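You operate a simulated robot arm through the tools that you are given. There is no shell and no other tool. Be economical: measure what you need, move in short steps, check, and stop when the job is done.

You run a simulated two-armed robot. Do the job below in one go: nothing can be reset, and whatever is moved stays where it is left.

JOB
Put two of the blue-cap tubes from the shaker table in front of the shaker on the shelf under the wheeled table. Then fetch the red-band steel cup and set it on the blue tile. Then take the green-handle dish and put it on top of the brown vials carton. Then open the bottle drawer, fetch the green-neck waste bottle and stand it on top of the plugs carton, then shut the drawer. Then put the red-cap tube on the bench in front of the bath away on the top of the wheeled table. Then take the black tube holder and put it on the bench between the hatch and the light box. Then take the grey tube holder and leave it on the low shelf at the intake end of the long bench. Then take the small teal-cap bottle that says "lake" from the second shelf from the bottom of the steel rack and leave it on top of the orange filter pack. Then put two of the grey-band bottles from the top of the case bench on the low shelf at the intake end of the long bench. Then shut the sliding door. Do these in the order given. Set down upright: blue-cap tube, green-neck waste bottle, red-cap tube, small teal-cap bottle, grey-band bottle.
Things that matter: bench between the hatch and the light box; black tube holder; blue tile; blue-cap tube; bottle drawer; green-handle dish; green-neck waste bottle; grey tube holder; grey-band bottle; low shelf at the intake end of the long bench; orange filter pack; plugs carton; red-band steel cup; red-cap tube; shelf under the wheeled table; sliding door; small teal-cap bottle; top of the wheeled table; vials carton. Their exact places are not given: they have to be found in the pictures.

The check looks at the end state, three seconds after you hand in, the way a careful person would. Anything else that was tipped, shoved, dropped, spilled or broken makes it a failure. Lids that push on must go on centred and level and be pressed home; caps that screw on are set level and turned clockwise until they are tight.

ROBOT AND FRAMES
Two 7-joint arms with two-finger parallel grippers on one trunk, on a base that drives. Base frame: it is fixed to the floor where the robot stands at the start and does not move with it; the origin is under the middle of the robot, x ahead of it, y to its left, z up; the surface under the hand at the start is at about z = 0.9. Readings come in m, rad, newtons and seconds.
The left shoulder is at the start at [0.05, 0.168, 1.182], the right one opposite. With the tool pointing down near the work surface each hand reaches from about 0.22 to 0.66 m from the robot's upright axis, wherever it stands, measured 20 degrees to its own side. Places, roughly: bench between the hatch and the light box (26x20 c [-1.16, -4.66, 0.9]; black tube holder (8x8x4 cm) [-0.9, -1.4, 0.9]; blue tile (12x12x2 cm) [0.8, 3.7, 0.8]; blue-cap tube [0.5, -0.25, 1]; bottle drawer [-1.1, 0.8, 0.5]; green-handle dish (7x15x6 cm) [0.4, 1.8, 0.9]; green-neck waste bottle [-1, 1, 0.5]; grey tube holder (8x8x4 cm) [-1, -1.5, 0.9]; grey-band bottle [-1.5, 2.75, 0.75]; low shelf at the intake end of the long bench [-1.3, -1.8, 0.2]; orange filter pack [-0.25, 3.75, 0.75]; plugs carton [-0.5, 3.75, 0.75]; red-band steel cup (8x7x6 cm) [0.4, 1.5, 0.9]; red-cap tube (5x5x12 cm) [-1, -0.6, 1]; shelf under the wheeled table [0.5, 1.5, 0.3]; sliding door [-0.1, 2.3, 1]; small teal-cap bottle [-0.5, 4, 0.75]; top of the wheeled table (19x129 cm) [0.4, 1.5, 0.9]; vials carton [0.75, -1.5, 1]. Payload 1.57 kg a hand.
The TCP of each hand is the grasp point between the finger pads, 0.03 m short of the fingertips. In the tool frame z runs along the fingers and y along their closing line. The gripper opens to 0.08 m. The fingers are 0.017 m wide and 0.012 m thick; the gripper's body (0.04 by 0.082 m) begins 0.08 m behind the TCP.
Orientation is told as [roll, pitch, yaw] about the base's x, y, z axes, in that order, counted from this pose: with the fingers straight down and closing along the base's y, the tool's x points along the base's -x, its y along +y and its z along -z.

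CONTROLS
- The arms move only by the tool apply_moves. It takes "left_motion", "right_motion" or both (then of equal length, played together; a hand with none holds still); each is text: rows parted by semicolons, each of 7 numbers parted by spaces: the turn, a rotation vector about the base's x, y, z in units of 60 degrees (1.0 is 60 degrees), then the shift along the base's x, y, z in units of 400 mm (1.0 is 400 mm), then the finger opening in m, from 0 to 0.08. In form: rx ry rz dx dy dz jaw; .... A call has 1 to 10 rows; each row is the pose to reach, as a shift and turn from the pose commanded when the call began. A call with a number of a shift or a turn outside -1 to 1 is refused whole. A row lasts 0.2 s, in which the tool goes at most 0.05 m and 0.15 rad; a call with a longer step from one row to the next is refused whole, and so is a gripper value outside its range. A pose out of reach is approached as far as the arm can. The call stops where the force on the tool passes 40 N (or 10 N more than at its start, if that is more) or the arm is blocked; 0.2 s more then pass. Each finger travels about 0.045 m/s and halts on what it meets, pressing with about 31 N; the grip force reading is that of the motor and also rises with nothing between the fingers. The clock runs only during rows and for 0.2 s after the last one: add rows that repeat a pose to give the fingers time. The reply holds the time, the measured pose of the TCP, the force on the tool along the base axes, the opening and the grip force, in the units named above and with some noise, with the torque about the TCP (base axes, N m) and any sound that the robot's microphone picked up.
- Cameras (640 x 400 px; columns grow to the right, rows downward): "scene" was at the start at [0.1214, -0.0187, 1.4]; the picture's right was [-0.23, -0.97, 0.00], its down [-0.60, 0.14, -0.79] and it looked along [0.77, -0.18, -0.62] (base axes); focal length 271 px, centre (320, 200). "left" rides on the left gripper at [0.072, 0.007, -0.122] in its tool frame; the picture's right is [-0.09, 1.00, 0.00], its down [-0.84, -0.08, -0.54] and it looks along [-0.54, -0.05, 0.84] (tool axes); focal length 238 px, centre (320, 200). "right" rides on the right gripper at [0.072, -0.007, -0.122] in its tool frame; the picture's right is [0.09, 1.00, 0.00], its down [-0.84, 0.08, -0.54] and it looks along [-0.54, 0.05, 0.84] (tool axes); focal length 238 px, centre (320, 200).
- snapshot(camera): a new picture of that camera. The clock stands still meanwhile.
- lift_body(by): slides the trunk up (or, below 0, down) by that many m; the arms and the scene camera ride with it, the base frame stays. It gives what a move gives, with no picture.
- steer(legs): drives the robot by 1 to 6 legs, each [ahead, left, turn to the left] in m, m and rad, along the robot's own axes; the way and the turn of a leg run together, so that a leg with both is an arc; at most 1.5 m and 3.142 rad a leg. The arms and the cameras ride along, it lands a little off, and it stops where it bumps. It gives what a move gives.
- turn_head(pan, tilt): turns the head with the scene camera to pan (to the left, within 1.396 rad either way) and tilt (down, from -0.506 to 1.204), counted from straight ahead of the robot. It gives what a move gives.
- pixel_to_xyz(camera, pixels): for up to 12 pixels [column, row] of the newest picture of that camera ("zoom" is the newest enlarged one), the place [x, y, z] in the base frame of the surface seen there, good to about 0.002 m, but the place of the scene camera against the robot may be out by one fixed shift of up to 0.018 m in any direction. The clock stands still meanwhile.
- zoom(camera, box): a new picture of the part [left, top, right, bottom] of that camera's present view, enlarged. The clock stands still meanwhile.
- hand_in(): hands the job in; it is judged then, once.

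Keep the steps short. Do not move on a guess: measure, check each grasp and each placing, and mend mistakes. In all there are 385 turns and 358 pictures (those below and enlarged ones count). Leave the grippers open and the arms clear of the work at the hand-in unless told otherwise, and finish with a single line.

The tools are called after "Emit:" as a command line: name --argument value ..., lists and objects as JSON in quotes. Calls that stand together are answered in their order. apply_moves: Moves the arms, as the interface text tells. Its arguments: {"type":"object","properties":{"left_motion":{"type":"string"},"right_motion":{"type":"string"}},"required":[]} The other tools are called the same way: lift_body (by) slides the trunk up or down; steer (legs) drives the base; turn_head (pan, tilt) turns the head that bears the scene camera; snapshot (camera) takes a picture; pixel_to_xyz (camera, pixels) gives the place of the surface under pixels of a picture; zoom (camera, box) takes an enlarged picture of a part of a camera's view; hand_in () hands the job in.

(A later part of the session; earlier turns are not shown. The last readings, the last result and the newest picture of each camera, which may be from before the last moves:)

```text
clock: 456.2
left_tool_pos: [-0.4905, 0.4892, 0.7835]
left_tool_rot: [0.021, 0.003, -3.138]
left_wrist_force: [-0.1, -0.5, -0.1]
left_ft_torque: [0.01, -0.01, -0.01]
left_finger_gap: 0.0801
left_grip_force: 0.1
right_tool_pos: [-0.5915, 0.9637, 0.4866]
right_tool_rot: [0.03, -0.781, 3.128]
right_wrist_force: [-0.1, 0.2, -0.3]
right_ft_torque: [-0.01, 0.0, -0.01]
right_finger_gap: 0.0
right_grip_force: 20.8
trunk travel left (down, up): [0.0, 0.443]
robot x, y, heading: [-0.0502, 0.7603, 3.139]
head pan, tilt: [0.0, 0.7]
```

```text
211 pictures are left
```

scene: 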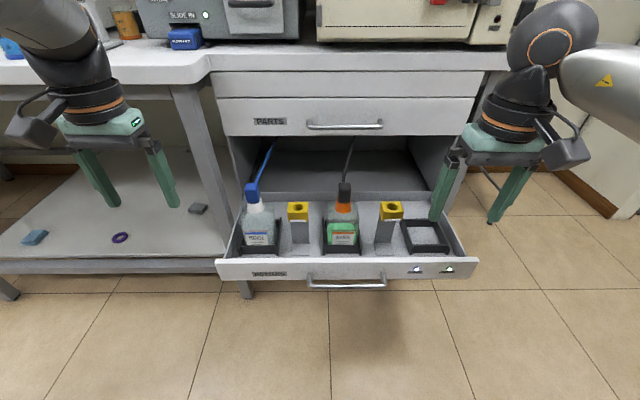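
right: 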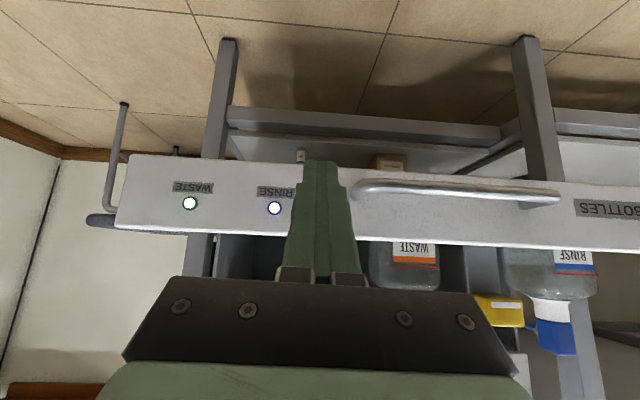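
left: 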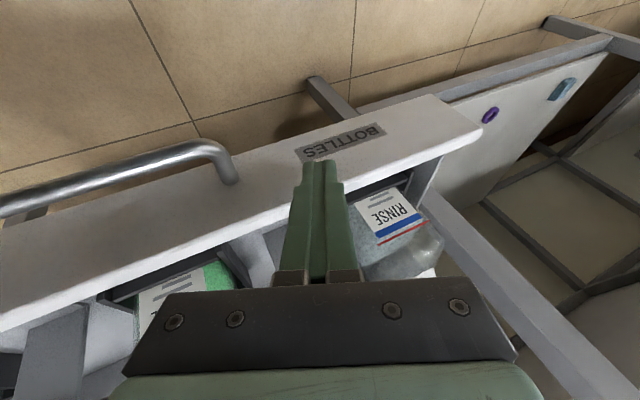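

Fingertips aimed at the drawer face right of its handle. Push by driving forward 0.26 m.

Emit:
steer --legs '[[0.26, 0, 0]]'

Emit:
snapshot --camera "right"

```text
clock: 458.1
left_tool_pos: [-0.7484, 0.4889, 0.7847]
left_tool_rot: [0.022, 0.002, -3.136]
left_wrist_force: [-0.6, 0.5, 0.3]
left_ft_torque: [0.05, 0.01, -0.01]
left_finger_gap: 0.0799
left_grip_force: 0.0
right_tool_pos: [-0.8514, 0.9605, 0.4865]
right_tool_rot: [0.029, -0.783, 3.127]
right_wrist_force: [1.0, 0.4, 0.5]
right_ft_torque: [0.03, -0.01, 0.01]
right_finger_gap: 0.0
right_grip_force: 21.4
trunk travel left (down, up): [0.0, 0.443]
robot x, y, heading: [-0.306, 0.7617, -3.143]
head pan, tilt: [0.0, 0.7]
```

```text
210 pictures are left
```

right: 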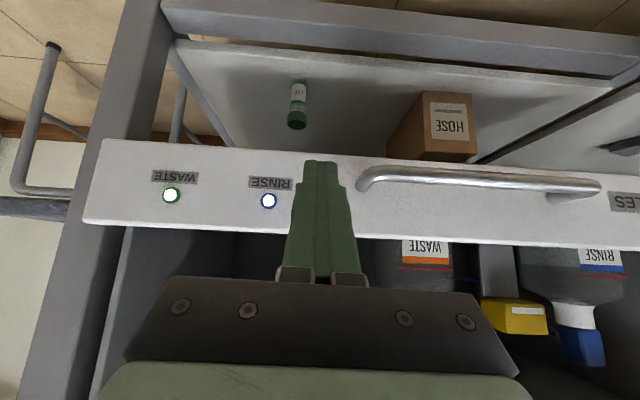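

Emit:
steer --legs '[[0.065, 0, 0]]'

Emit:
apply_moves --right_motion "0 0 0 -0.02 0 0 0; 0 0 0 -0.04 0 0 0; 0 0 0 -0.05 0 0 0; 0 0 0 -0.06 0 0 0"

Emit:
snapshot --camera "right"

```text
clock: 459.1
left_tool_pos: [-0.8154, 0.4902, 0.7847]
left_tool_rot: [0.023, -0.001, -3.136]
left_wrist_force: [1.3, 0.0, -0.4]
left_ft_torque: [-0.02, -0.02, 0.01]
left_finger_gap: 0.08
left_grip_force: 0.1
right_tool_pos: [-0.9145, 0.9613, 0.4875]
right_tool_rot: [0.031, -0.781, 3.128]
right_wrist_force: [-0.1, -0.8, 0.0]
right_ft_torque: [0.0, 0.02, -0.02]
right_finger_gap: 0.0
right_grip_force: 21.7
trunk travel left (down, up): [0.0, 0.443]
robot x, y, heading: [-0.3684, 0.7593, 3.142]
head pan, tilt: [0.0, 0.7]
```

```text
clock: 459.7
left_tool_pos: [-0.8128, 0.489, 0.7841]
left_tool_rot: [0.023, -0.002, -3.136]
left_wrist_force: [0.0, -0.1, 0.5]
left_ft_torque: [-0.01, 0.04, -0.01]
left_finger_gap: 0.0804
left_grip_force: 0.0
right_tool_pos: [-0.9255, 0.9603, 0.4835]
right_tool_rot: [0.029, -0.772, 3.128]
right_wrist_force: [2.5, -0.9, -0.3]
right_ft_torque: [0.07, 0.07, -0.03]
right_finger_gap: 0.0
right_grip_force: 21.1
trunk travel left (down, up): [0.0, 0.443]
robot x, y, heading: [-0.3647, 0.7635, 3.14]
head pan, tilt: [0.0, 0.7]
stopped in row 3 (right hand): the force on the tool passed its limit at 70 N (the readings are from after the stop); the commanded pose is now the measured one
```

```text
209 pictures are left
```

right: 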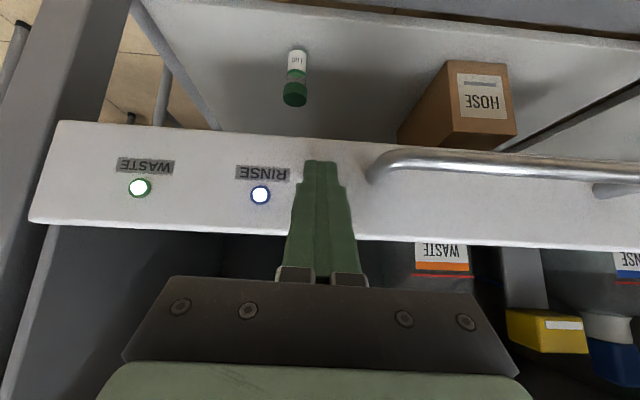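

The drawer met its stop (70 N). Check the face position.

Emit:
pixel_to_xyz --camera "right" --pixels '[[215, 170], [90, 160], [450, 220], [350, 200]]'

Emit:
steer --legs '[[-0.25, 0, 0]]'

Emit:
snapshot --camera "scene"

```text
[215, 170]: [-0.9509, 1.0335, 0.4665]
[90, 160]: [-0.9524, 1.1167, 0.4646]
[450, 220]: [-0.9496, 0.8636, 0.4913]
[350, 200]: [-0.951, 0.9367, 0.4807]
```

```text
clock: 461.5
left_tool_pos: [-0.568, 0.4892, 0.7846]
left_tool_rot: [0.02, 0.002, -3.136]
left_wrist_force: [0.3, 0.7, -0.4]
left_ft_torque: [0.02, 0.02, 0.03]
left_finger_gap: 0.0799
left_grip_force: 0.1
right_tool_pos: [-0.6798, 0.9614, 0.4826]
right_tool_rot: [0.029, -0.769, 3.128]
right_wrist_force: [0.9, 0.1, 0.4]
right_ft_torque: [0.0, 0.02, 0.02]
right_finger_gap: 0.0
right_grip_force: 21.4
trunk travel left (down, up): [0.0, 0.443]
robot x, y, heading: [-0.1193, 0.7611, 3.141]
head pan, tilt: [0.0, 0.7]
```

```text
208 pictures are left
```

scene: 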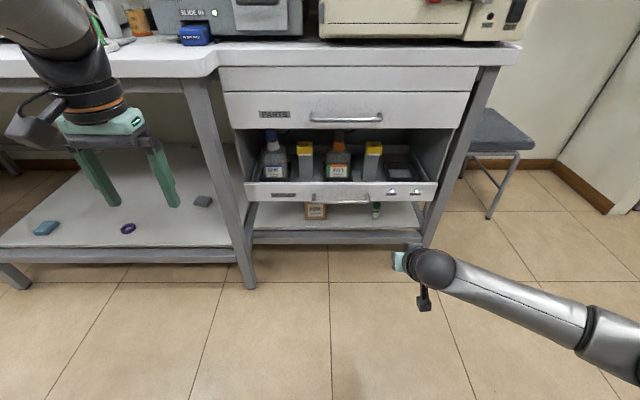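

Drawer shut. Raise the trunk and set the right hand vertical.

Emit:
lift_body --by 0.36

Emit:
apply_moves --right_motion "0 -0.1 0 0.03 0 0.08 0; 0 -0.2 0 0.06 0 0.16 0; 0 -0.3 0 0.09 0 0.24 0.02; 0 -0.4 0 0.12 0 0.33 0.05; 0 -0.5 0 0.15 0 0.42 0.08; 0 -0.6 0 0.18 0 0.5 0.08; 0 -0.7 0 0.2 0 0.58 0.08; 0 -0.735 0 0.22 0 0.66 0.08; 0 -0.735 0 0.22 0 0.7 0.08"

```text
clock: 465.0
left_tool_pos: [-0.5671, 0.4891, 1.1446]
left_tool_rot: [0.023, 0.0, -3.136]
left_wrist_force: [0.7, 0.5, 0.8]
left_ft_torque: [0.02, 0.0, 0.01]
left_finger_gap: 0.08
left_grip_force: 0.0
right_tool_pos: [-0.6794, 0.9606, 0.8428]
right_tool_rot: [0.028, -0.771, 3.127]
right_wrist_force: [-0.4, -0.2, -0.1]
right_ft_torque: [-0.03, 0.0, 0.01]
right_finger_gap: 0.0
right_grip_force: 21.7
trunk travel left (down, up): [-0.36, 0.083]
robot x, y, heading: [-0.1277, 0.7592, 3.14]
head pan, tilt: [0.0, 0.7]
```

```text
clock: 467.0
left_tool_pos: [-0.568, 0.4904, 1.1443]
left_tool_rot: [0.022, -0.002, -3.137]
left_wrist_force: [0.2, 0.2, -0.1]
left_ft_torque: [-0.02, 0.0, 0.0]
left_finger_gap: 0.0803
left_grip_force: 0.1
right_tool_pos: [-0.5915, 0.9617, 1.1235]
right_tool_rot: [0.019, 0.0, 3.129]
right_wrist_force: [0.6, 0.1, 0.7]
right_ft_torque: [-0.01, 0.02, 0.0]
right_finger_gap: 0.08
right_grip_force: 0.0
trunk travel left (down, up): [-0.36, 0.083]
robot x, y, heading: [-0.1258, 0.7589, 3.133]
head pan, tilt: [0.0, 0.7]
```

Drive left along the bench to y≈−0.45 and look.

Emit:
steer --legs '[[0, 1.2, 0.005]]'

Emit:
turn_head --pan 0.0 --tilt 0.6

Emit:
snapshot --camera "scene"

```text
clock: 477.9
left_tool_pos: [-0.5518, -0.7327, 1.1442]
left_tool_rot: [0.023, 0.0, -3.116]
left_wrist_force: [0.8, -0.2, -0.2]
left_ft_torque: [0.03, -0.02, 0.0]
left_finger_gap: 0.08
left_grip_force: 0.0
right_tool_pos: [-0.5858, -0.2609, 1.1241]
right_tool_rot: [0.02, 0.001, -3.131]
right_wrist_force: [0.0, 1.5, -0.6]
right_ft_torque: [-0.01, -0.02, -0.03]
right_finger_gap: 0.0799
right_grip_force: 0.1
trunk travel left (down, up): [-0.36, 0.083]
robot x, y, heading: [-0.1134, -0.4491, -3.122]
head pan, tilt: [0.0, 0.7]
```

```text
clock: 478.6
left_tool_pos: [-0.5518, -0.732, 1.1437]
left_tool_rot: [0.023, -0.001, -3.114]
left_wrist_force: [-0.1, 0.2, 0.1]
left_ft_torque: [0.01, -0.01, -0.01]
left_finger_gap: 0.0803
left_grip_force: 0.1
right_tool_pos: [-0.5858, -0.2612, 1.1237]
right_tool_rot: [0.019, -0.001, -3.13]
right_wrist_force: [-0.8, 0.1, -0.5]
right_ft_torque: [0.01, 0.02, 0.01]
right_finger_gap: 0.0801
right_grip_force: 0.1
trunk travel left (down, up): [-0.36, 0.083]
robot x, y, heading: [-0.1097, -0.4541, -3.123]
head pan, tilt: [0.0, 0.6]
```

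```text
207 pictures are left
```

scene: 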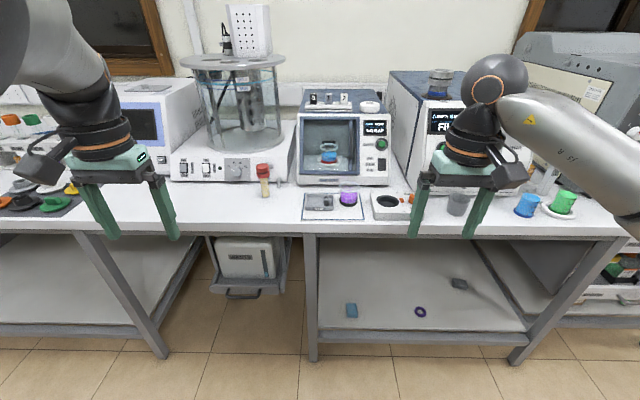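

Red-cap tube at (263,175). Measure; also check other bench items are fine.

Emit:
pixel_to_xyz --camera "scene" --pixels '[[263, 170], [264, 185], [264, 196], [270, 205], [280, 170], [240, 190], [270, 229]]'

Emit:
zoom --camera "scene" --box '[160, 120, 400, 240]'

Emit:
snapshot --camera "left"

```text
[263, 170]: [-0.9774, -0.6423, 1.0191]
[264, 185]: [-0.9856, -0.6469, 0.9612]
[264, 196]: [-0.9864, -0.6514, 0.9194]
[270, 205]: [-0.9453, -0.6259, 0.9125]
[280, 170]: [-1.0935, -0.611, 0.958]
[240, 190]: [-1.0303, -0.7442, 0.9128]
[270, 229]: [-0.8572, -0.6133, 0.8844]
```

```text
2.67 times, centred on (280, 180) of scene
```

zoom: 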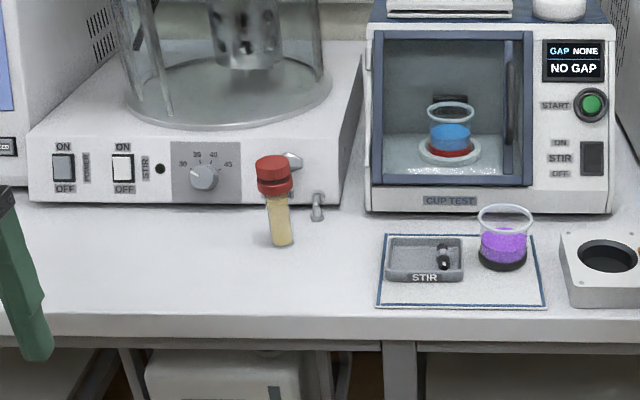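

```text
205 pictures are left
```

left: 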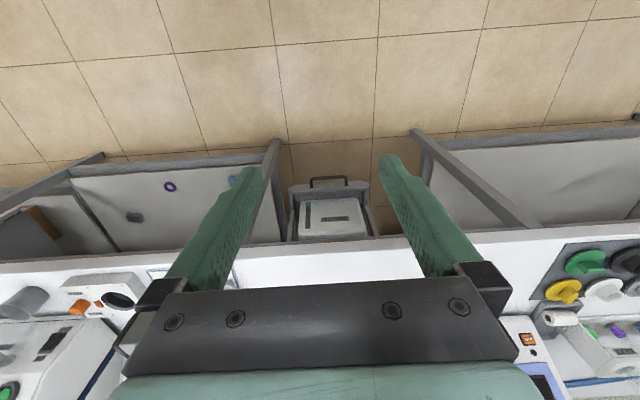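

Tube axis ≈(−0.997, −0.647). I'll use the right hand: drive left 0.39 and forward 0.3.

Emit:
steer --legs '[[0, 0.39, -0.018], [0.3, 0, 0]]'

Emit:
snapshot --camera "right"

Emit:
snapshot --camera "scene"

```text
clock: 484.2
left_tool_pos: [-0.8519, -1.1164, 1.1439]
left_tool_rot: [0.024, 0.001, -3.137]
left_wrist_force: [-0.4, -0.1, -0.5]
left_ft_torque: [0.01, 0.01, 0.01]
left_finger_gap: 0.0799
left_grip_force: 0.1
right_tool_pos: [-0.8756, -0.6451, 1.1235]
right_tool_rot: [0.019, 0.0, 3.132]
right_wrist_force: [-0.1, 0.2, -0.2]
right_ft_torque: [0.01, -0.03, 0.02]
right_finger_gap: 0.0799
right_grip_force: 0.0
trunk travel left (down, up): [-0.36, 0.083]
robot x, y, heading: [-0.4043, -0.8503, 3.14]
head pan, tilt: [0.0, 0.6]
```

```text
204 pictures are left
```

right: 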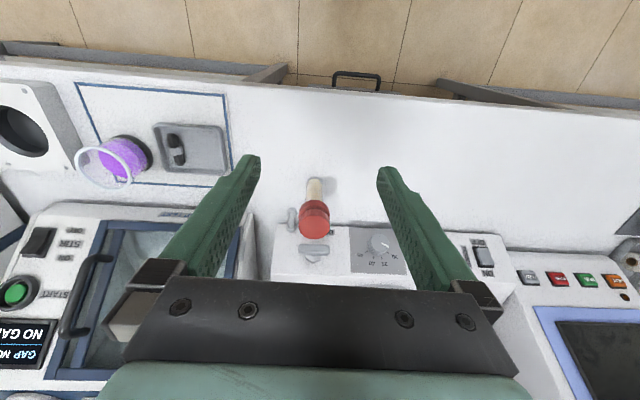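

```text
203 pictures are left
```

scene: 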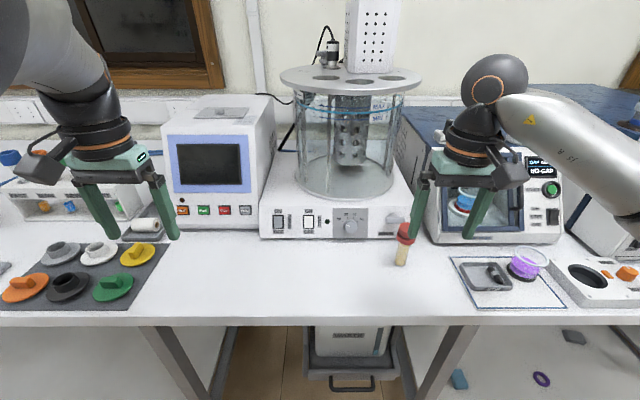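

Emit:
pixel_to_xyz --camera "right" --pixels '[[314, 225], [300, 222], [328, 222], [314, 206], [315, 190], [290, 220], [312, 250], [310, 235], [340, 250], [285, 215]]'

Emit:
zoom --camera "right" --box '[250, 160, 390, 280]'

```text
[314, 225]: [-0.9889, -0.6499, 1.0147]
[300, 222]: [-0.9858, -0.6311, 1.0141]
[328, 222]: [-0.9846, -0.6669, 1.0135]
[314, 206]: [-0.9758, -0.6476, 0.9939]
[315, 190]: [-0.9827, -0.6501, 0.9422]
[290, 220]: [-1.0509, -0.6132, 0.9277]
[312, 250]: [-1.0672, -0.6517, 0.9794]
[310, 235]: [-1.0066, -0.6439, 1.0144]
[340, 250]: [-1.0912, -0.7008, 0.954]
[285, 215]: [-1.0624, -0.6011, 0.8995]
```

```text
3.33 times, centred on (320, 220) of right
```

zoom: 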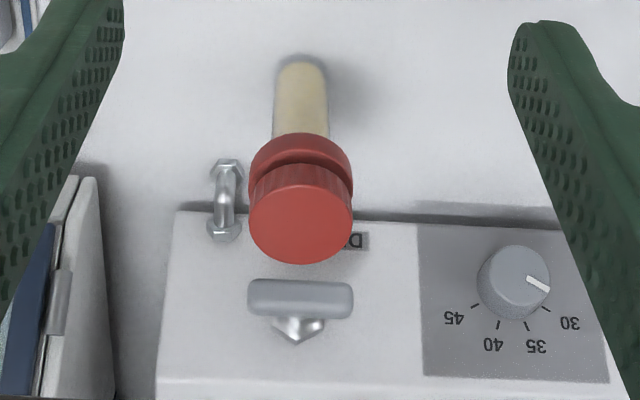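

Cap centre (−0.992, −0.649), top 1.014. Drive 6 cm nearer and then go over it.

Emit:
steer --legs '[[0.06, 0, 0]]'

Emit:
apply_moves --right_motion "0 0 0 -0.04 -0.005 0 0.06; 0 0 0 -0.09 -0.01 -0.02 0.06; 0 0 0 -0.141 -0.01 -0.1 0.06; 0 0 0 -0.141 -0.01 -0.15 0.06; 0 0 0 -0.141 -0.01 -0.15 0.06"

Emit:
snapshot --camera "right"

```text
clock: 485.2
left_tool_pos: [-0.9118, -1.1176, 1.1437]
left_tool_rot: [0.022, 0.0, -3.136]
left_wrist_force: [-1.3, 0.4, -0.3]
left_ft_torque: [0.0, -0.03, 0.0]
left_finger_gap: 0.0799
left_grip_force: 0.0
right_tool_pos: [-0.9363, -0.6451, 1.1236]
right_tool_rot: [0.019, 0.0, 3.132]
right_wrist_force: [-0.1, -0.1, -0.5]
right_ft_torque: [0.01, -0.03, -0.01]
right_finger_gap: 0.0802
right_grip_force: 0.0
trunk travel left (down, up): [-0.36, 0.083]
robot x, y, heading: [-0.4657, -0.8471, 3.138]
head pan, tilt: [0.0, 0.6]
```

```text
clock: 486.4
left_tool_pos: [-0.9108, -1.1175, 1.1443]
left_tool_rot: [0.022, -0.002, -3.136]
left_wrist_force: [-0.2, 0.0, -0.5]
left_ft_torque: [-0.03, 0.01, -0.01]
left_finger_gap: 0.0801
left_grip_force: 0.1
right_tool_pos: [-0.991, -0.6491, 1.0626]
right_tool_rot: [0.02, -0.001, 3.13]
right_wrist_force: [0.9, -0.5, 0.6]
right_ft_torque: [-0.05, 0.02, 0.0]
right_finger_gap: 0.0599
right_grip_force: 0.1
trunk travel left (down, up): [-0.36, 0.083]
robot x, y, heading: [-0.4664, -0.8427, 3.14]
head pan, tilt: [0.0, 0.6]
```

```text
201 pictures are left
```

right: 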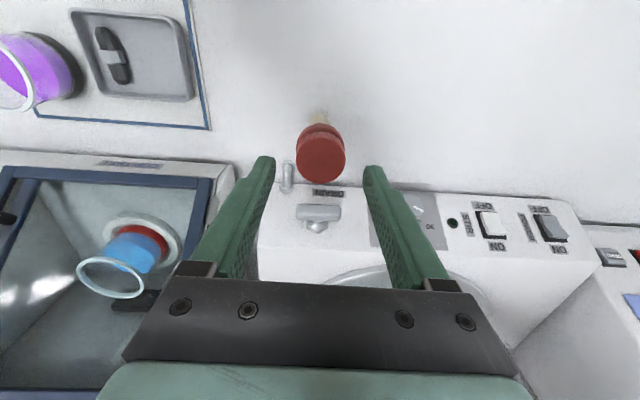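

Emit:
apply_moves --right_motion "0.019 0 0 0 0 -0.08 0.06; 0.019 0 0 0 0 -0.161 0.06; 0.019 0 0 0 0 -0.161 0.04; 0.019 0 0 0 0 -0.161 0.02; 0.019 0 0 0 0 -0.161 0.02; 0.019 0 0 0 0 -0.161 0.02"

Emit:
apply_moves --right_motion "0 0 0 0 0 0.08 0.02; 0 0 0 0.05 0 0.18 0.02; 0 0 0 0.12 0 0.28 0.02; 0 0 0 0.2 0 0.35 0.02; 0 0 0 0.28 0 0.38 0.02"

Emit:
snapshot --camera "right"

```text
clock: 487.8
left_tool_pos: [-0.9109, -1.1163, 1.1434]
left_tool_rot: [0.023, -0.001, -3.137]
left_wrist_force: [0.4, 0.0, -0.1]
left_ft_torque: [0.02, 0.03, 0.04]
left_finger_gap: 0.0799
left_grip_force: 0.0
right_tool_pos: [-0.9896, -0.6487, 0.9994]
right_tool_rot: [0.001, -0.001, 3.132]
right_wrist_force: [0.0, 0.6, 0.0]
right_ft_torque: [-0.02, -0.02, -0.02]
right_finger_gap: 0.0406
right_grip_force: 31.2
trunk travel left (down, up): [-0.36, 0.083]
robot x, y, heading: [-0.4667, -0.85, 3.137]
head pan, tilt: [0.0, 0.6]
```

```text
clock: 489.0
left_tool_pos: [-0.9111, -1.1175, 1.1444]
left_tool_rot: [0.024, -0.002, -3.136]
left_wrist_force: [-0.1, 1.1, -0.4]
left_ft_torque: [0.01, 0.01, 0.01]
left_finger_gap: 0.0801
left_grip_force: 0.1
right_tool_pos: [-0.8793, -0.6491, 1.1516]
right_tool_rot: [-0.002, -0.001, 3.132]
right_wrist_force: [-0.8, 0.0, -0.1]
right_ft_torque: [0.01, -0.02, -0.01]
right_finger_gap: 0.0405
right_grip_force: 31.2
trunk travel left (down, up): [-0.36, 0.083]
robot x, y, heading: [-0.4681, -0.8465, 3.14]
head pan, tilt: [0.0, 0.6]
```

```text
200 pictures are left
```

right: 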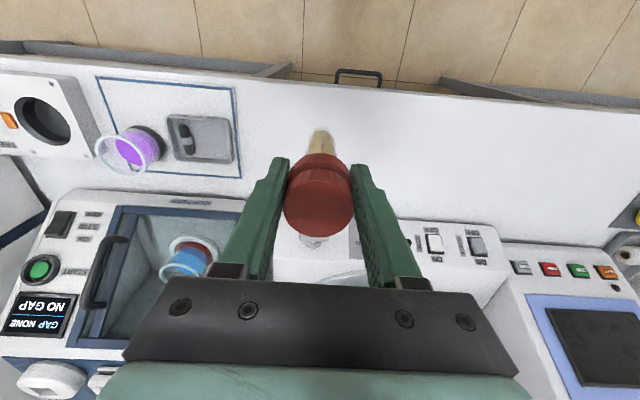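

Gripped. Now to the wheeled table: back off, turn around to face +x.

Emit:
steer --legs '[[-0.2, 0, 0], [0, 0, -3.14]]'

Emit:
steer --legs '[[-0.2, 0, 0], [0, 1.3, 0], [0, 1.25, 0]]'

Emit:
turn_head --pan -0.2 --tilt 0.7

Emit:
snapshot --camera "scene"

```text
clock: 497.9
left_tool_pos: [0.1743, -0.5705, 1.1446]
left_tool_rot: [0.022, -0.002, 0.017]
left_wrist_force: [-0.5, 0.0, 0.5]
left_ft_torque: [0.03, 0.02, 0.02]
left_finger_gap: 0.0801
left_grip_force: 0.1
right_tool_pos: [0.1494, -1.0393, 1.1508]
right_tool_rot: [0.001, -0.001, 0.003]
right_wrist_force: [0.7, -0.6, -0.5]
right_ft_torque: [-0.01, -0.01, 0.04]
right_finger_gap: 0.0407
right_grip_force: 31.0
trunk travel left (down, up): [-0.36, 0.083]
robot x, y, heading: [-0.2662, -0.8418, 0.008]
head pan, tilt: [0.0, 0.6]
```

```text
clock: 521.3
left_tool_pos: [-0.0731, 1.9624, 1.145]
left_tool_rot: [0.023, -0.001, 0.033]
left_wrist_force: [0.0, -0.1, 0.3]
left_ft_torque: [0.01, 0.02, -0.01]
left_finger_gap: 0.0801
left_grip_force: 0.1
right_tool_pos: [-0.0918, 1.4945, 1.1515]
right_tool_rot: [0.001, 0.0, 0.019]
right_wrist_force: [0.1, 0.4, -1.0]
right_ft_torque: [0.0, -0.02, -0.01]
right_finger_gap: 0.0409
right_grip_force: 31.1
trunk travel left (down, up): [-0.36, 0.083]
robot x, y, heading: [-0.5117, 1.6824, 0.03]
head pan, tilt: [0.0, 0.6]
```

```text
clock: 522.0
left_tool_pos: [-0.0738, 1.9629, 1.1408]
left_tool_rot: [0.021, 0.007, 0.032]
left_wrist_force: [-0.2, -0.6, -0.3]
left_ft_torque: [0.02, 0.03, 0.02]
left_finger_gap: 0.0801
left_grip_force: 0.1
right_tool_pos: [-0.091, 1.4935, 1.1517]
right_tool_rot: [0.001, 0.001, 0.017]
right_wrist_force: [0.0, 0.5, -0.9]
right_ft_torque: [0.0, 0.03, 0.03]
right_finger_gap: 0.0407
right_grip_force: 31.0
trunk travel left (down, up): [-0.36, 0.083]
robot x, y, heading: [-0.5131, 1.6795, 0.025]
head pan, tilt: [-0.201, 0.7]
```

```text
199 pictures are left
```

scene: 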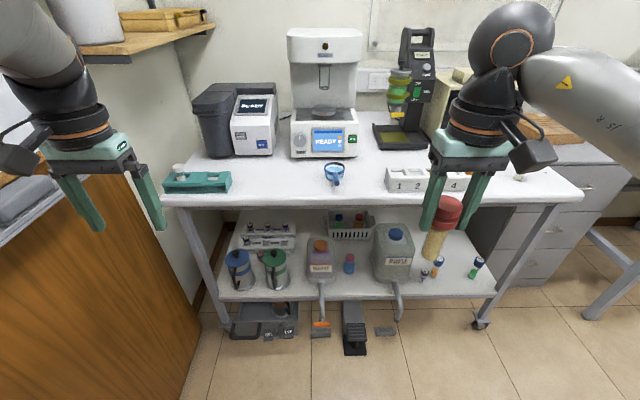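

Drive forward 0.42 so the tube is over the old cup spot.

Emit:
steer --legs '[[0.43, 0, -0.025]]'

Emit:
snapshot --camera "right"

```text
clock: 524.7
left_tool_pos: [0.3509, 1.9612, 1.1354]
left_tool_rot: [0.02, 0.021, 0.012]
left_wrist_force: [0.4, 1.0, 0.1]
left_ft_torque: [-0.01, -0.05, -0.02]
left_finger_gap: 0.0799
left_grip_force: 0.1
right_tool_pos: [0.325, 1.4921, 1.1512]
right_tool_rot: [-0.001, -0.003, -0.002]
right_wrist_force: [-0.1, 0.2, -0.4]
right_ft_torque: [0.03, 0.0, 0.04]
right_finger_gap: 0.0403
right_grip_force: 31.1
trunk travel left (down, up): [-0.36, 0.083]
robot x, y, heading: [-0.0913, 1.6873, 0.002]
head pan, tilt: [-0.201, 0.7]
stopped in leg 1: the robot was blocked; the commanded pose is now the measured one
```

```text
198 pictures are left
```

right: 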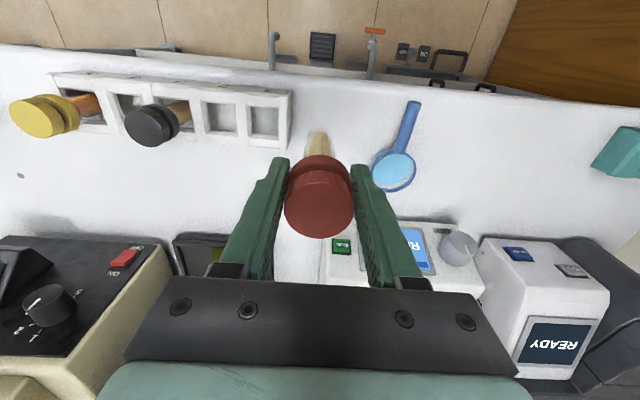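

The robot was blocked by something (maybe the left arm). Look left.

Emit:
turn_head --pan 0.5 --tilt 0.3

Emit:
snapshot --camera "scene"

```text
clock: 525.8
left_tool_pos: [0.3524, 1.9607, 1.1376]
left_tool_rot: [0.021, 0.015, 0.013]
left_wrist_force: [-0.2, -0.6, -0.1]
left_ft_torque: [0.0, 0.03, 0.02]
left_finger_gap: 0.08
left_grip_force: 0.1
right_tool_pos: [0.3248, 1.4919, 1.1498]
right_tool_rot: [0.0, 0.0, -0.004]
right_wrist_force: [0.0, 1.0, -0.9]
right_ft_torque: [0.01, 0.0, 0.0]
right_finger_gap: 0.0406
right_grip_force: 31.1
trunk travel left (down, up): [-0.36, 0.083]
robot x, y, heading: [-0.0903, 1.6888, 0.007]
head pan, tilt: [0.499, 0.3]
```

```text
197 pictures are left
```

scene: 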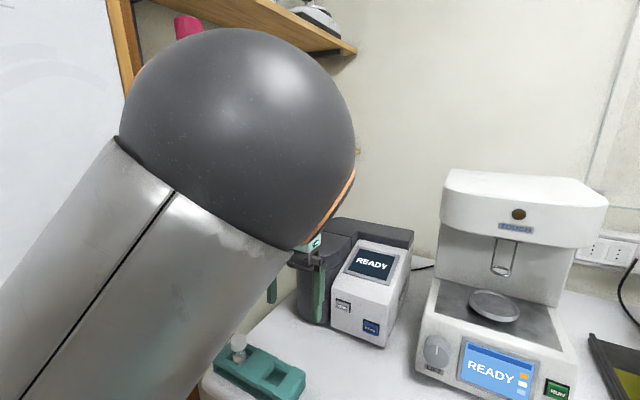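

The left elbow touches the wall shelf. Back off 0.1 m and check the shelf items.

Emit:
steer --legs '[[-0.1, 0, 0]]'

Emit:
turn_head --pan 0.5 --tilt 0.1

Emit:
snapshot --camera "scene"

```text
clock: 527.0
left_tool_pos: [0.2496, 1.9608, 1.1377]
left_tool_rot: [0.021, 0.014, 0.015]
left_wrist_force: [0.5, -0.3, -0.2]
left_ft_torque: [-0.01, -0.03, 0.0]
left_finger_gap: 0.0802
left_grip_force: 0.1
right_tool_pos: [0.223, 1.4919, 1.1513]
right_tool_rot: [-0.001, -0.001, -0.001]
right_wrist_force: [-0.9, -0.4, -1.6]
right_ft_torque: [0.02, 0.02, -0.02]
right_finger_gap: 0.0404
right_grip_force: 31.1
trunk travel left (down, up): [-0.36, 0.083]
robot x, y, heading: [-0.1865, 1.6875, 0.005]
head pan, tilt: [0.499, 0.3]
```

```text
clock: 527.7
left_tool_pos: [0.2501, 1.9599, 1.1373]
left_tool_rot: [0.021, 0.014, 0.014]
left_wrist_force: [-0.5, -0.6, 0.6]
left_ft_torque: [0.02, 0.01, -0.01]
left_finger_gap: 0.0799
left_grip_force: 0.0
right_tool_pos: [0.2245, 1.4921, 1.1512]
right_tool_rot: [0.001, 0.001, -0.003]
right_wrist_force: [-0.3, 1.1, -0.8]
right_ft_torque: [0.02, -0.02, 0.03]
right_finger_gap: 0.0407
right_grip_force: 31.1
trunk travel left (down, up): [-0.36, 0.083]
robot x, y, heading: [-0.1918, 1.6844, 0.007]
head pan, tilt: [0.499, 0.099]
```

```text
196 pictures are left
```

scene: 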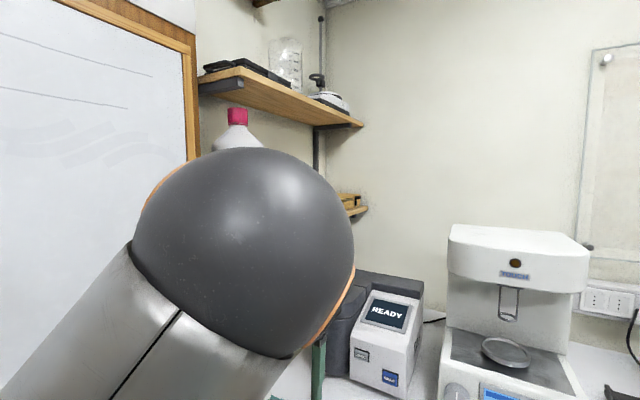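

Shelf is fine. Now move the right hand over (0.38, 1.51) and lower.

Emit:
apply_moves --right_motion "0 0 0 0.1 0.01 0 0.02; 0 0 0 0.2 0.02 0 0.02; 0 0 0 0.3 0.035 -0.05 0.02; 0 0 0 0.389 0.045 -0.1 0.02; 0 0 0 0.389 0.045 -0.2 0.02; 0 0 0 0.389 0.045 -0.3 0.02; 0 0 0 0.389 0.045 -0.36 0.02; 0 0 0 0.389 0.045 -0.36 0.02"

Emit:
snapshot --camera "right"

```text
clock: 529.5
left_tool_pos: [0.2512, 1.9592, 1.1373]
left_tool_rot: [0.021, 0.015, 0.015]
left_wrist_force: [0.6, 0.3, 0.5]
left_ft_torque: [-0.02, 0.0, -0.02]
left_finger_gap: 0.08
left_grip_force: 0.0
right_tool_pos: [0.3809, 1.5097, 1.0074]
right_tool_rot: [0.0, -0.002, 0.0]
right_wrist_force: [-0.1, -0.8, -0.1]
right_ft_torque: [0.0, 0.04, 0.02]
right_finger_gap: 0.0406
right_grip_force: 31.7
trunk travel left (down, up): [-0.36, 0.083]
robot x, y, heading: [-0.1927, 1.6887, 0.006]
head pan, tilt: [0.499, 0.099]
```

```text
195 pictures are left
```

right: 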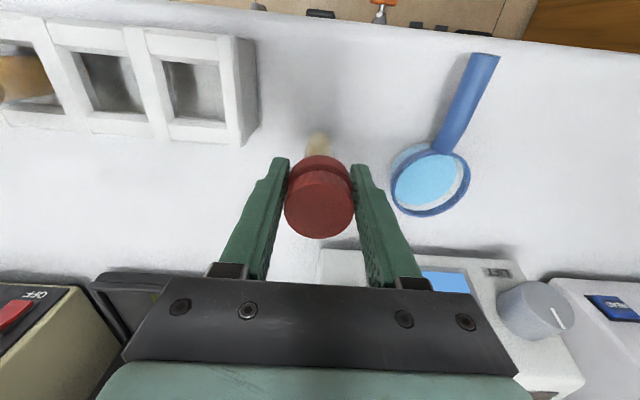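

Lower the last 8 mm in fine steps.

Emit:
apply_moves --right_motion "0 0 0 0 0 -0.01 0.02; 0 0 0 0 0 -0.015 0.02; 0 0 0 0 0 -0.018 0.02; 0 0 0 0 0 -0.02 0.02"

```text
clock: 530.5
left_tool_pos: [0.2505, 1.9611, 1.1373]
left_tool_rot: [0.021, 0.016, 0.014]
left_wrist_force: [0.4, 0.4, -0.2]
left_ft_torque: [0.03, -0.05, 0.01]
left_finger_gap: 0.0799
left_grip_force: 0.1
right_tool_pos: [0.3798, 1.5097, 0.999]
right_tool_rot: [0.001, -0.001, -0.002]
right_wrist_force: [0.1, -0.2, -0.1]
right_ft_torque: [-0.07, -0.06, 0.0]
right_finger_gap: 0.0408
right_grip_force: 30.7
trunk travel left (down, up): [-0.36, 0.083]
robot x, y, heading: [-0.1903, 1.6842, 0.008]
head pan, tilt: [0.499, 0.099]
```

Emit:
apply_moves --right_motion "0 0 0 0 0 -0.003 0.02; 0 0 0 0 0 -0.006 0.02; 0 0 0 0 0 -0.006 0.02"

```text
clock: 531.3
left_tool_pos: [0.2501, 1.9617, 1.1385]
left_tool_rot: [0.019, 0.014, 0.016]
left_wrist_force: [-0.9, -0.2, 0.2]
left_ft_torque: [0.01, -0.06, 0.02]
left_finger_gap: 0.0798
left_grip_force: 0.1
right_tool_pos: [0.3796, 1.509, 0.9993]
right_tool_rot: [0.0, -0.003, -0.003]
right_wrist_force: [-1.6, -0.6, 11.6]
right_ft_torque: [-0.11, -0.01, 0.0]
right_finger_gap: 0.0405
right_grip_force: 31.0
trunk travel left (down, up): [-0.36, 0.083]
robot x, y, heading: [-0.1925, 1.686, 0.007]
head pan, tilt: [0.499, 0.099]
```

Contact. Ease, open and rise.

Emit:
apply_moves --right_motion "0 0 0 0 0 0.004 0.02; 0 0 0 0 0 0.004 0.05; 0 0 0 0 0 0.004 0.065; 0 0 0 0 0 0.004 0.065; 0 0 0 0 0 0.1 0.065; 0 0 0 0 0 0.2 0.065; 0 0 0 0 0 0.3 0.065; 0 0 0 -0.08 0 0.34 0.08; 0 0 0 -0.18 0 0.34 0.08; 0 0 0 -0.28 0 0.34 0.08"

Emit:
snapshot --camera "right"

```text
clock: 533.5
left_tool_pos: [0.2501, 1.9598, 1.1389]
left_tool_rot: [0.022, 0.014, 0.013]
left_wrist_force: [-0.5, -0.4, -0.3]
left_ft_torque: [-0.02, 0.01, 0.0]
left_finger_gap: 0.08
left_grip_force: 0.1
right_tool_pos: [0.2675, 1.5066, 1.133]
right_tool_rot: [0.0, -0.002, -0.003]
right_wrist_force: [-0.4, 0.3, -1.1]
right_ft_torque: [0.0, -0.01, 0.0]
right_finger_gap: 0.0799
right_grip_force: 0.2
trunk travel left (down, up): [-0.36, 0.083]
robot x, y, heading: [-0.1914, 1.6863, 0.009]
head pan, tilt: [0.499, 0.099]
```

```text
194 pictures are left
```

right: 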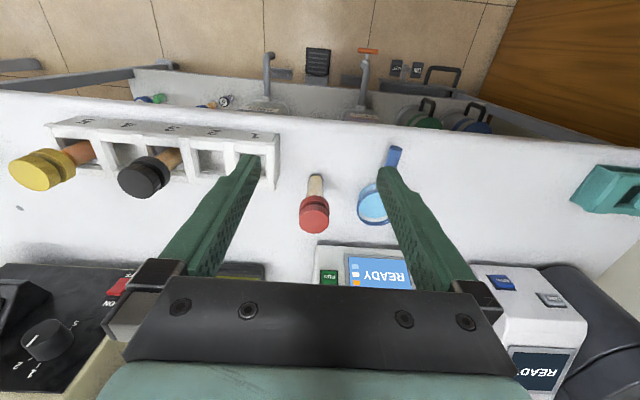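

Red-cap tube stands on the wheeled table. Next the black tube holder: drive back along the aisle and turn to face −x.

Emit:
steer --legs '[[-0.2, 0, -0.008], [0, -1.4, 0], [0, -1.35, 0], [0, 0, 3.14]]'

Emit:
turn_head --pan -0.1 --tilt 0.6

Emit:
snapshot --camera "scene"

```text
clock: 566.0
left_tool_pos: [-0.7754, -1.3363, 1.1366]
left_tool_rot: [0.021, 0.015, -3.114]
left_wrist_force: [-0.8, -0.2, -0.1]
left_ft_torque: [0.0, -0.01, -0.02]
left_finger_gap: 0.0801
left_grip_force: 0.0
right_tool_pos: [-0.799, -0.8859, 1.1316]
right_tool_rot: [0.001, -0.001, -3.13]
right_wrist_force: [0.6, -0.1, 0.4]
right_ft_torque: [0.02, 0.02, -0.04]
right_finger_gap: 0.0798
right_grip_force: 0.0
trunk travel left (down, up): [-0.36, 0.083]
robot x, y, heading: [-0.3385, -1.0585, -3.119]
head pan, tilt: [0.499, 0.099]
```

```text
clock: 567.0
left_tool_pos: [-0.7757, -1.3373, 1.1372]
left_tool_rot: [0.02, 0.019, -3.112]
left_wrist_force: [0.0, -0.2, 0.6]
left_ft_torque: [0.01, -0.02, -0.01]
left_finger_gap: 0.0802
left_grip_force: 0.1
right_tool_pos: [-0.799, -0.8843, 1.1318]
right_tool_rot: [0.0, 0.001, -3.129]
right_wrist_force: [0.1, 0.1, -0.3]
right_ft_torque: [-0.03, -0.02, 0.01]
right_finger_gap: 0.08
right_grip_force: 0.1
trunk travel left (down, up): [-0.36, 0.083]
robot x, y, heading: [-0.341, -1.0595, -3.12]
head pan, tilt: [-0.099, 0.6]
```

```text
193 pictures are left
```

scene: 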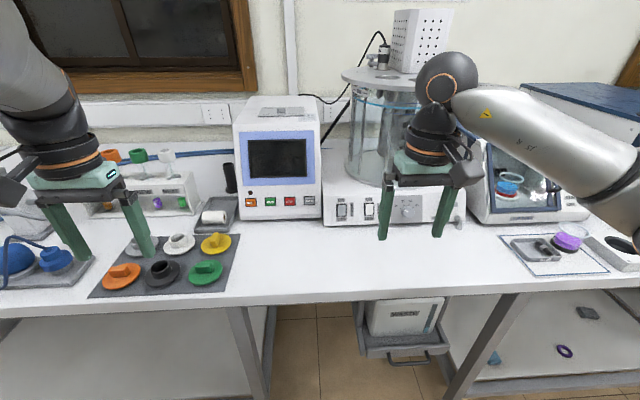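

Emit:
pixel_to_xyz --camera "scene" --pixels '[[161, 265], [161, 275], [136, 245], [180, 242], [206, 268], [121, 276], [215, 242]]'

Emit:
zoom --camera "scene" --box '[80, 200, 250, 310]'

Emit:
steer --legs '[[0, 0.52, -0.02]]'

Emit:
snapshot --camera "right"

```text
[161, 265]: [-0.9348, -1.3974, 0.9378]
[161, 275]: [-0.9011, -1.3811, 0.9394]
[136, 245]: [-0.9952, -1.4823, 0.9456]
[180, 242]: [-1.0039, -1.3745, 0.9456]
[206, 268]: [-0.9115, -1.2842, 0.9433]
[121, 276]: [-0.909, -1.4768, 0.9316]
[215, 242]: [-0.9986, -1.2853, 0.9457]
```

```text
3.64 times, centred on (165, 255) of scene
```

zoom: 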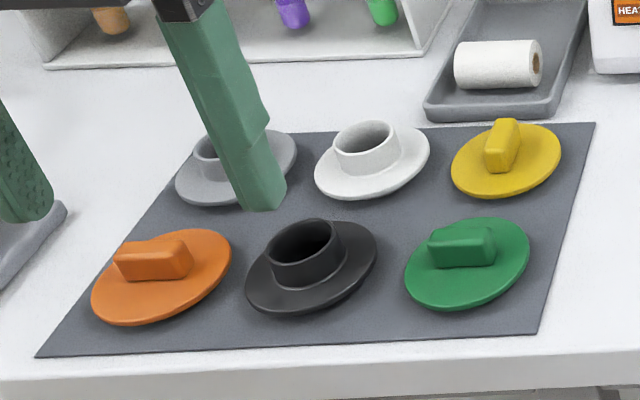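

```text
clock: 572.1
left_tool_pos: [-0.7724, -1.8507, 1.1381]
left_tool_rot: [0.02, 0.015, -3.125]
left_wrist_force: [0.8, 0.3, -0.3]
left_ft_torque: [0.02, -0.03, -0.01]
left_finger_gap: 0.0802
left_grip_force: 0.1
right_tool_pos: [-0.7888, -1.3976, 1.133]
right_tool_rot: [0.001, 0.001, -3.142]
right_wrist_force: [-0.5, -0.5, 1.1]
right_ft_torque: [0.02, 0.02, 0.0]
right_finger_gap: 0.0799
right_grip_force: 0.0
trunk travel left (down, up): [-0.36, 0.083]
robot x, y, heading: [-0.3273, -1.5792, -3.135]
head pan, tilt: [-0.099, 0.6]
```

```text
191 pictures are left
```

right: 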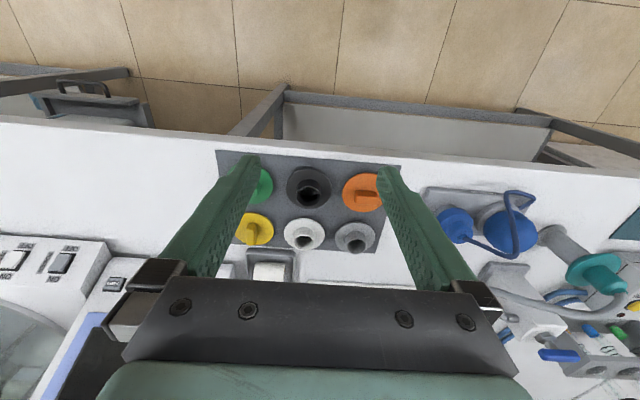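

Emit:
zoom --camera "right" --box '[270, 150, 390, 260]'

Emit:
pixel_to_xyz --camera "right" --pixels '[[299, 195], [319, 195], [309, 204], [309, 186], [290, 185], [328, 185], [308, 170], [309, 195], [333, 205]]'

```text
3.64 times, centred on (330, 205) of right
```

zoom: 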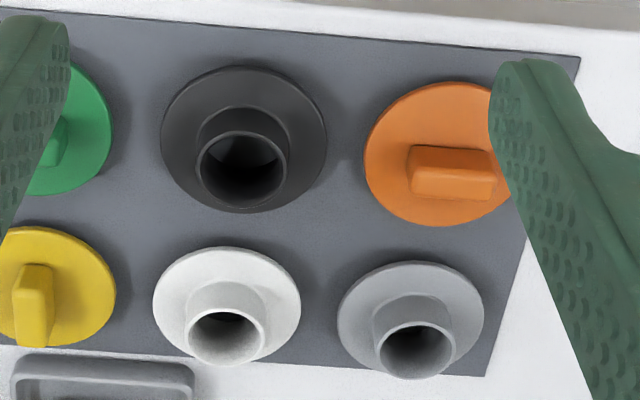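

```text
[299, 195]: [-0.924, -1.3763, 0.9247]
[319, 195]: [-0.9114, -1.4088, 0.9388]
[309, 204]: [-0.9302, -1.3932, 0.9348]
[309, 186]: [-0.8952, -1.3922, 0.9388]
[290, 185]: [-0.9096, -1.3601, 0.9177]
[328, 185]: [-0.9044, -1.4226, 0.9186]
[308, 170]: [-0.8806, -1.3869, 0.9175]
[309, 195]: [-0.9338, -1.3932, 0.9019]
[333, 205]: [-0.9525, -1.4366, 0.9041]
```

Collar centre (−0.912, −1.3925), rim 0.938, disc top 0.917. Lower the right hand and grip the collar.

Emit:
apply_moves --right_motion "0 0 0 -0.1 0.005 -0.04 0.06; 0 0 0 -0.2 0.01 -0.08 0.06; 0 0 0 -0.308 0.013 -0.12 0.06; 0 0 0 -0.308 0.013 -0.23 0.06; 0 0 0 -0.308 0.013 -0.34 0.06; 0 0 0 -0.308 0.013 -0.38 0.06; 0 0 0 -0.308 0.013 -0.38 0.06"

Emit:
snapshot --camera "right"

```text
clock: 573.7
left_tool_pos: [-0.7711, -1.8508, 1.1373]
left_tool_rot: [0.02, 0.015, -3.125]
left_wrist_force: [0.8, -0.4, -0.3]
left_ft_torque: [-0.03, 0.01, -0.01]
left_finger_gap: 0.0802
left_grip_force: 0.1
right_tool_pos: [-0.9148, -1.3921, 0.9781]
right_tool_rot: [0.0, -0.002, 3.14]
right_wrist_force: [0.1, -0.3, 0.4]
right_ft_torque: [0.04, -0.01, 0.02]
right_finger_gap: 0.0601
right_grip_force: 0.0
trunk travel left (down, up): [-0.36, 0.083]
robot x, y, heading: [-0.3291, -1.5743, -3.133]
head pan, tilt: [-0.099, 0.6]
```

```text
189 pictures are left
```

right: 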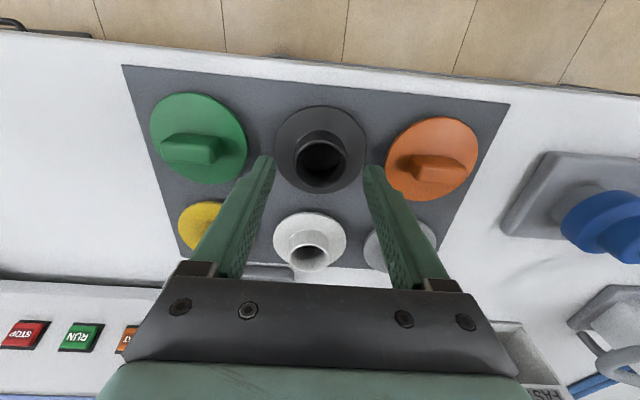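

Emit:
apply_moves --right_motion "0 0 0 0.005 0 -0.04 0.06; 0 0 0 0.005 0 -0.07 0.06; 0 0 0 0.005 0 -0.07 0.04; 0 0 0 0.005 0 -0.07 0.01; 0 0 0 0.005 0 -0.07 0.01; 0 0 0 0.005 0 -0.07 0.01; 0 0 0 0.005 0 -0.07 0.01"

Emit:
apply_moves --right_motion "0 0 0 0 0 0.08 0.01; 0 0 0 0 0 0.18 0.01; 0 0 0 0.08 0 0.28 0.01; 0 0 0 0.16 0 0.38 0.01; 0 0 0 0.24 0 0.44 0.01"

Emit:
snapshot --camera "right"

```text
clock: 575.3
left_tool_pos: [-0.7717, -1.8507, 1.137]
left_tool_rot: [0.019, 0.015, -3.125]
left_wrist_force: [0.2, -1.0, 0.8]
left_ft_torque: [0.01, 0.01, 0.01]
left_finger_gap: 0.0802
left_grip_force: 0.1
right_tool_pos: [-0.9109, -1.3914, 0.9507]
right_tool_rot: [0.001, -0.001, 3.141]
right_wrist_force: [0.6, 0.2, -1.3]
right_ft_torque: [0.0, 0.02, 0.02]
right_finger_gap: 0.0401
right_grip_force: 31.0
trunk travel left (down, up): [-0.36, 0.083]
robot x, y, heading: [-0.3297, -1.5714, -3.129]
head pan, tilt: [-0.099, 0.6]
```

```text
refused: row 3 steps farther than a row can; nothing moved
```

```text
188 pictures are left
```

right: 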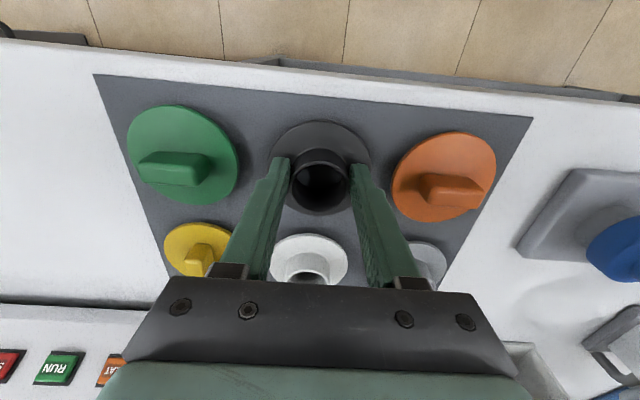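

Collar gripped. Lift with smaller steps.

Emit:
apply_moves --right_motion "0 0 0 0 0 0.08 0.01; 0 0 0 0 0 0.18 0.01; 0 0 0 0.07 0 0.26 0.01; 0 0 0 0.14 0 0.34 0.01; 0 0 0 0.22 0 0.42 0.01; 0 0 0 0.3 0 0.45 0.01"

Emit:
snapshot --camera "right"

Emit:
turn_head --pan 1.1 --tilt 0.4

Emit:
snapshot --camera "scene"

```text
clock: 576.7
left_tool_pos: [-0.7707, -1.8502, 1.1375]
left_tool_rot: [0.018, 0.015, -3.124]
left_wrist_force: [0.8, 0.6, 0.6]
left_ft_torque: [-0.02, -0.02, -0.01]
left_finger_gap: 0.0797
left_grip_force: 0.1
right_tool_pos: [-0.79, -1.3911, 1.1315]
right_tool_rot: [-0.001, -0.002, 3.14]
right_wrist_force: [0.0, 0.3, -0.6]
right_ft_torque: [-0.02, -0.02, -0.01]
right_finger_gap: 0.0398
right_grip_force: 30.9
trunk travel left (down, up): [-0.36, 0.083]
robot x, y, heading: [-0.334, -1.5789, -3.133]
head pan, tilt: [-0.099, 0.6]
```

```text
187 pictures are left
```

right: 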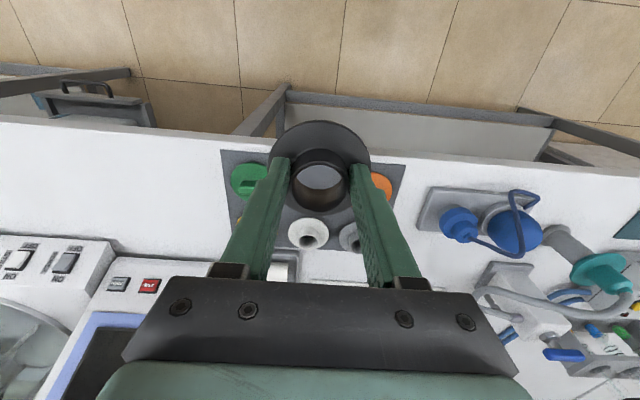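

```text
clock: 578.1
left_tool_pos: [-0.7715, -1.8507, 1.1381]
left_tool_rot: [0.019, 0.017, -3.127]
left_wrist_force: [0.5, 0.3, -0.8]
left_ft_torque: [0.01, 0.01, -0.01]
left_finger_gap: 0.0802
left_grip_force: 0.0
right_tool_pos: [-0.7913, -1.3906, 1.1311]
right_tool_rot: [0.0, 0.0, -3.141]
right_wrist_force: [0.0, -0.4, -0.9]
right_ft_torque: [0.01, 0.0, -0.03]
right_finger_gap: 0.0399
right_grip_force: 31.6
trunk travel left (down, up): [-0.36, 0.083]
robot x, y, heading: [-0.3321, -1.5782, -3.134]
head pan, tilt: [1.1, 0.4]
```

```text
186 pictures are left
```

scene: 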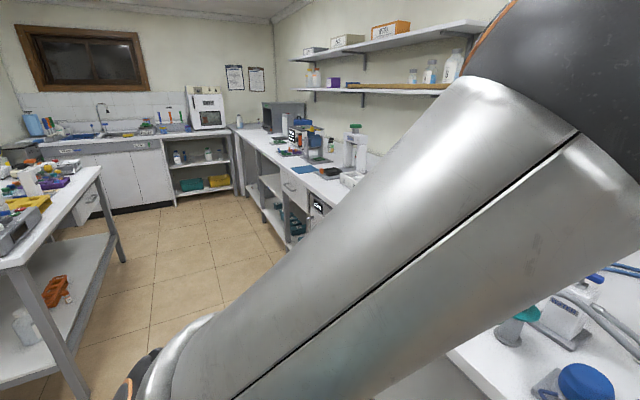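

Drive along the aisle to y≈−4.0.

Emit:
steer --legs '[[0, 1.25, -0.007], [0, 1.2, 0]]'

Emit:
turn_head --pan 0.4 --tilt 0.5

Emit:
snapshot --camera "scene"

```text
clock: 600.1
left_tool_pos: [-0.7415, -4.3571, 1.138]
left_tool_rot: [0.018, 0.016, -3.124]
left_wrist_force: [0.1, -0.6, 0.1]
left_ft_torque: [-0.05, -0.03, -0.01]
left_finger_gap: 0.08
left_grip_force: 0.0
right_tool_pos: [-0.7622, -3.897, 1.132]
right_tool_rot: [-0.001, 0.001, -3.139]
right_wrist_force: [-0.1, -0.4, -0.7]
right_ft_torque: [-0.01, 0.04, 0.02]
right_finger_gap: 0.0399
right_grip_force: 31.1
trunk travel left (down, up): [-0.36, 0.083]
robot x, y, heading: [-0.2996, -4.0805, -3.132]
head pan, tilt: [1.1, 0.4]
```

```text
clock: 601.2
left_tool_pos: [-0.7416, -4.3566, 1.1374]
left_tool_rot: [0.019, 0.015, -3.124]
left_wrist_force: [-0.4, -1.0, 0.2]
left_ft_torque: [0.01, 0.0, -0.02]
left_finger_gap: 0.0802
left_grip_force: 0.0
right_tool_pos: [-0.7624, -3.8976, 1.132]
right_tool_rot: [0.0, 0.0, -3.14]
right_wrist_force: [0.3, 0.7, 0.4]
right_ft_torque: [0.01, 0.01, 0.01]
right_finger_gap: 0.0399
right_grip_force: 31.2
trunk travel left (down, up): [-0.36, 0.083]
robot x, y, heading: [-0.301, -4.0821, -3.131]
head pan, tilt: [0.4, 0.499]
```

```text
185 pictures are left
```

scene: 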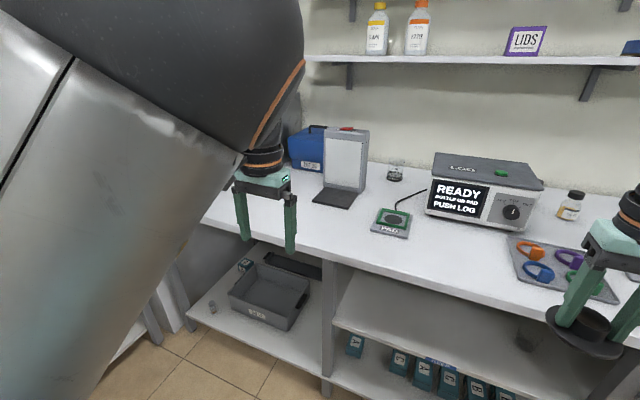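

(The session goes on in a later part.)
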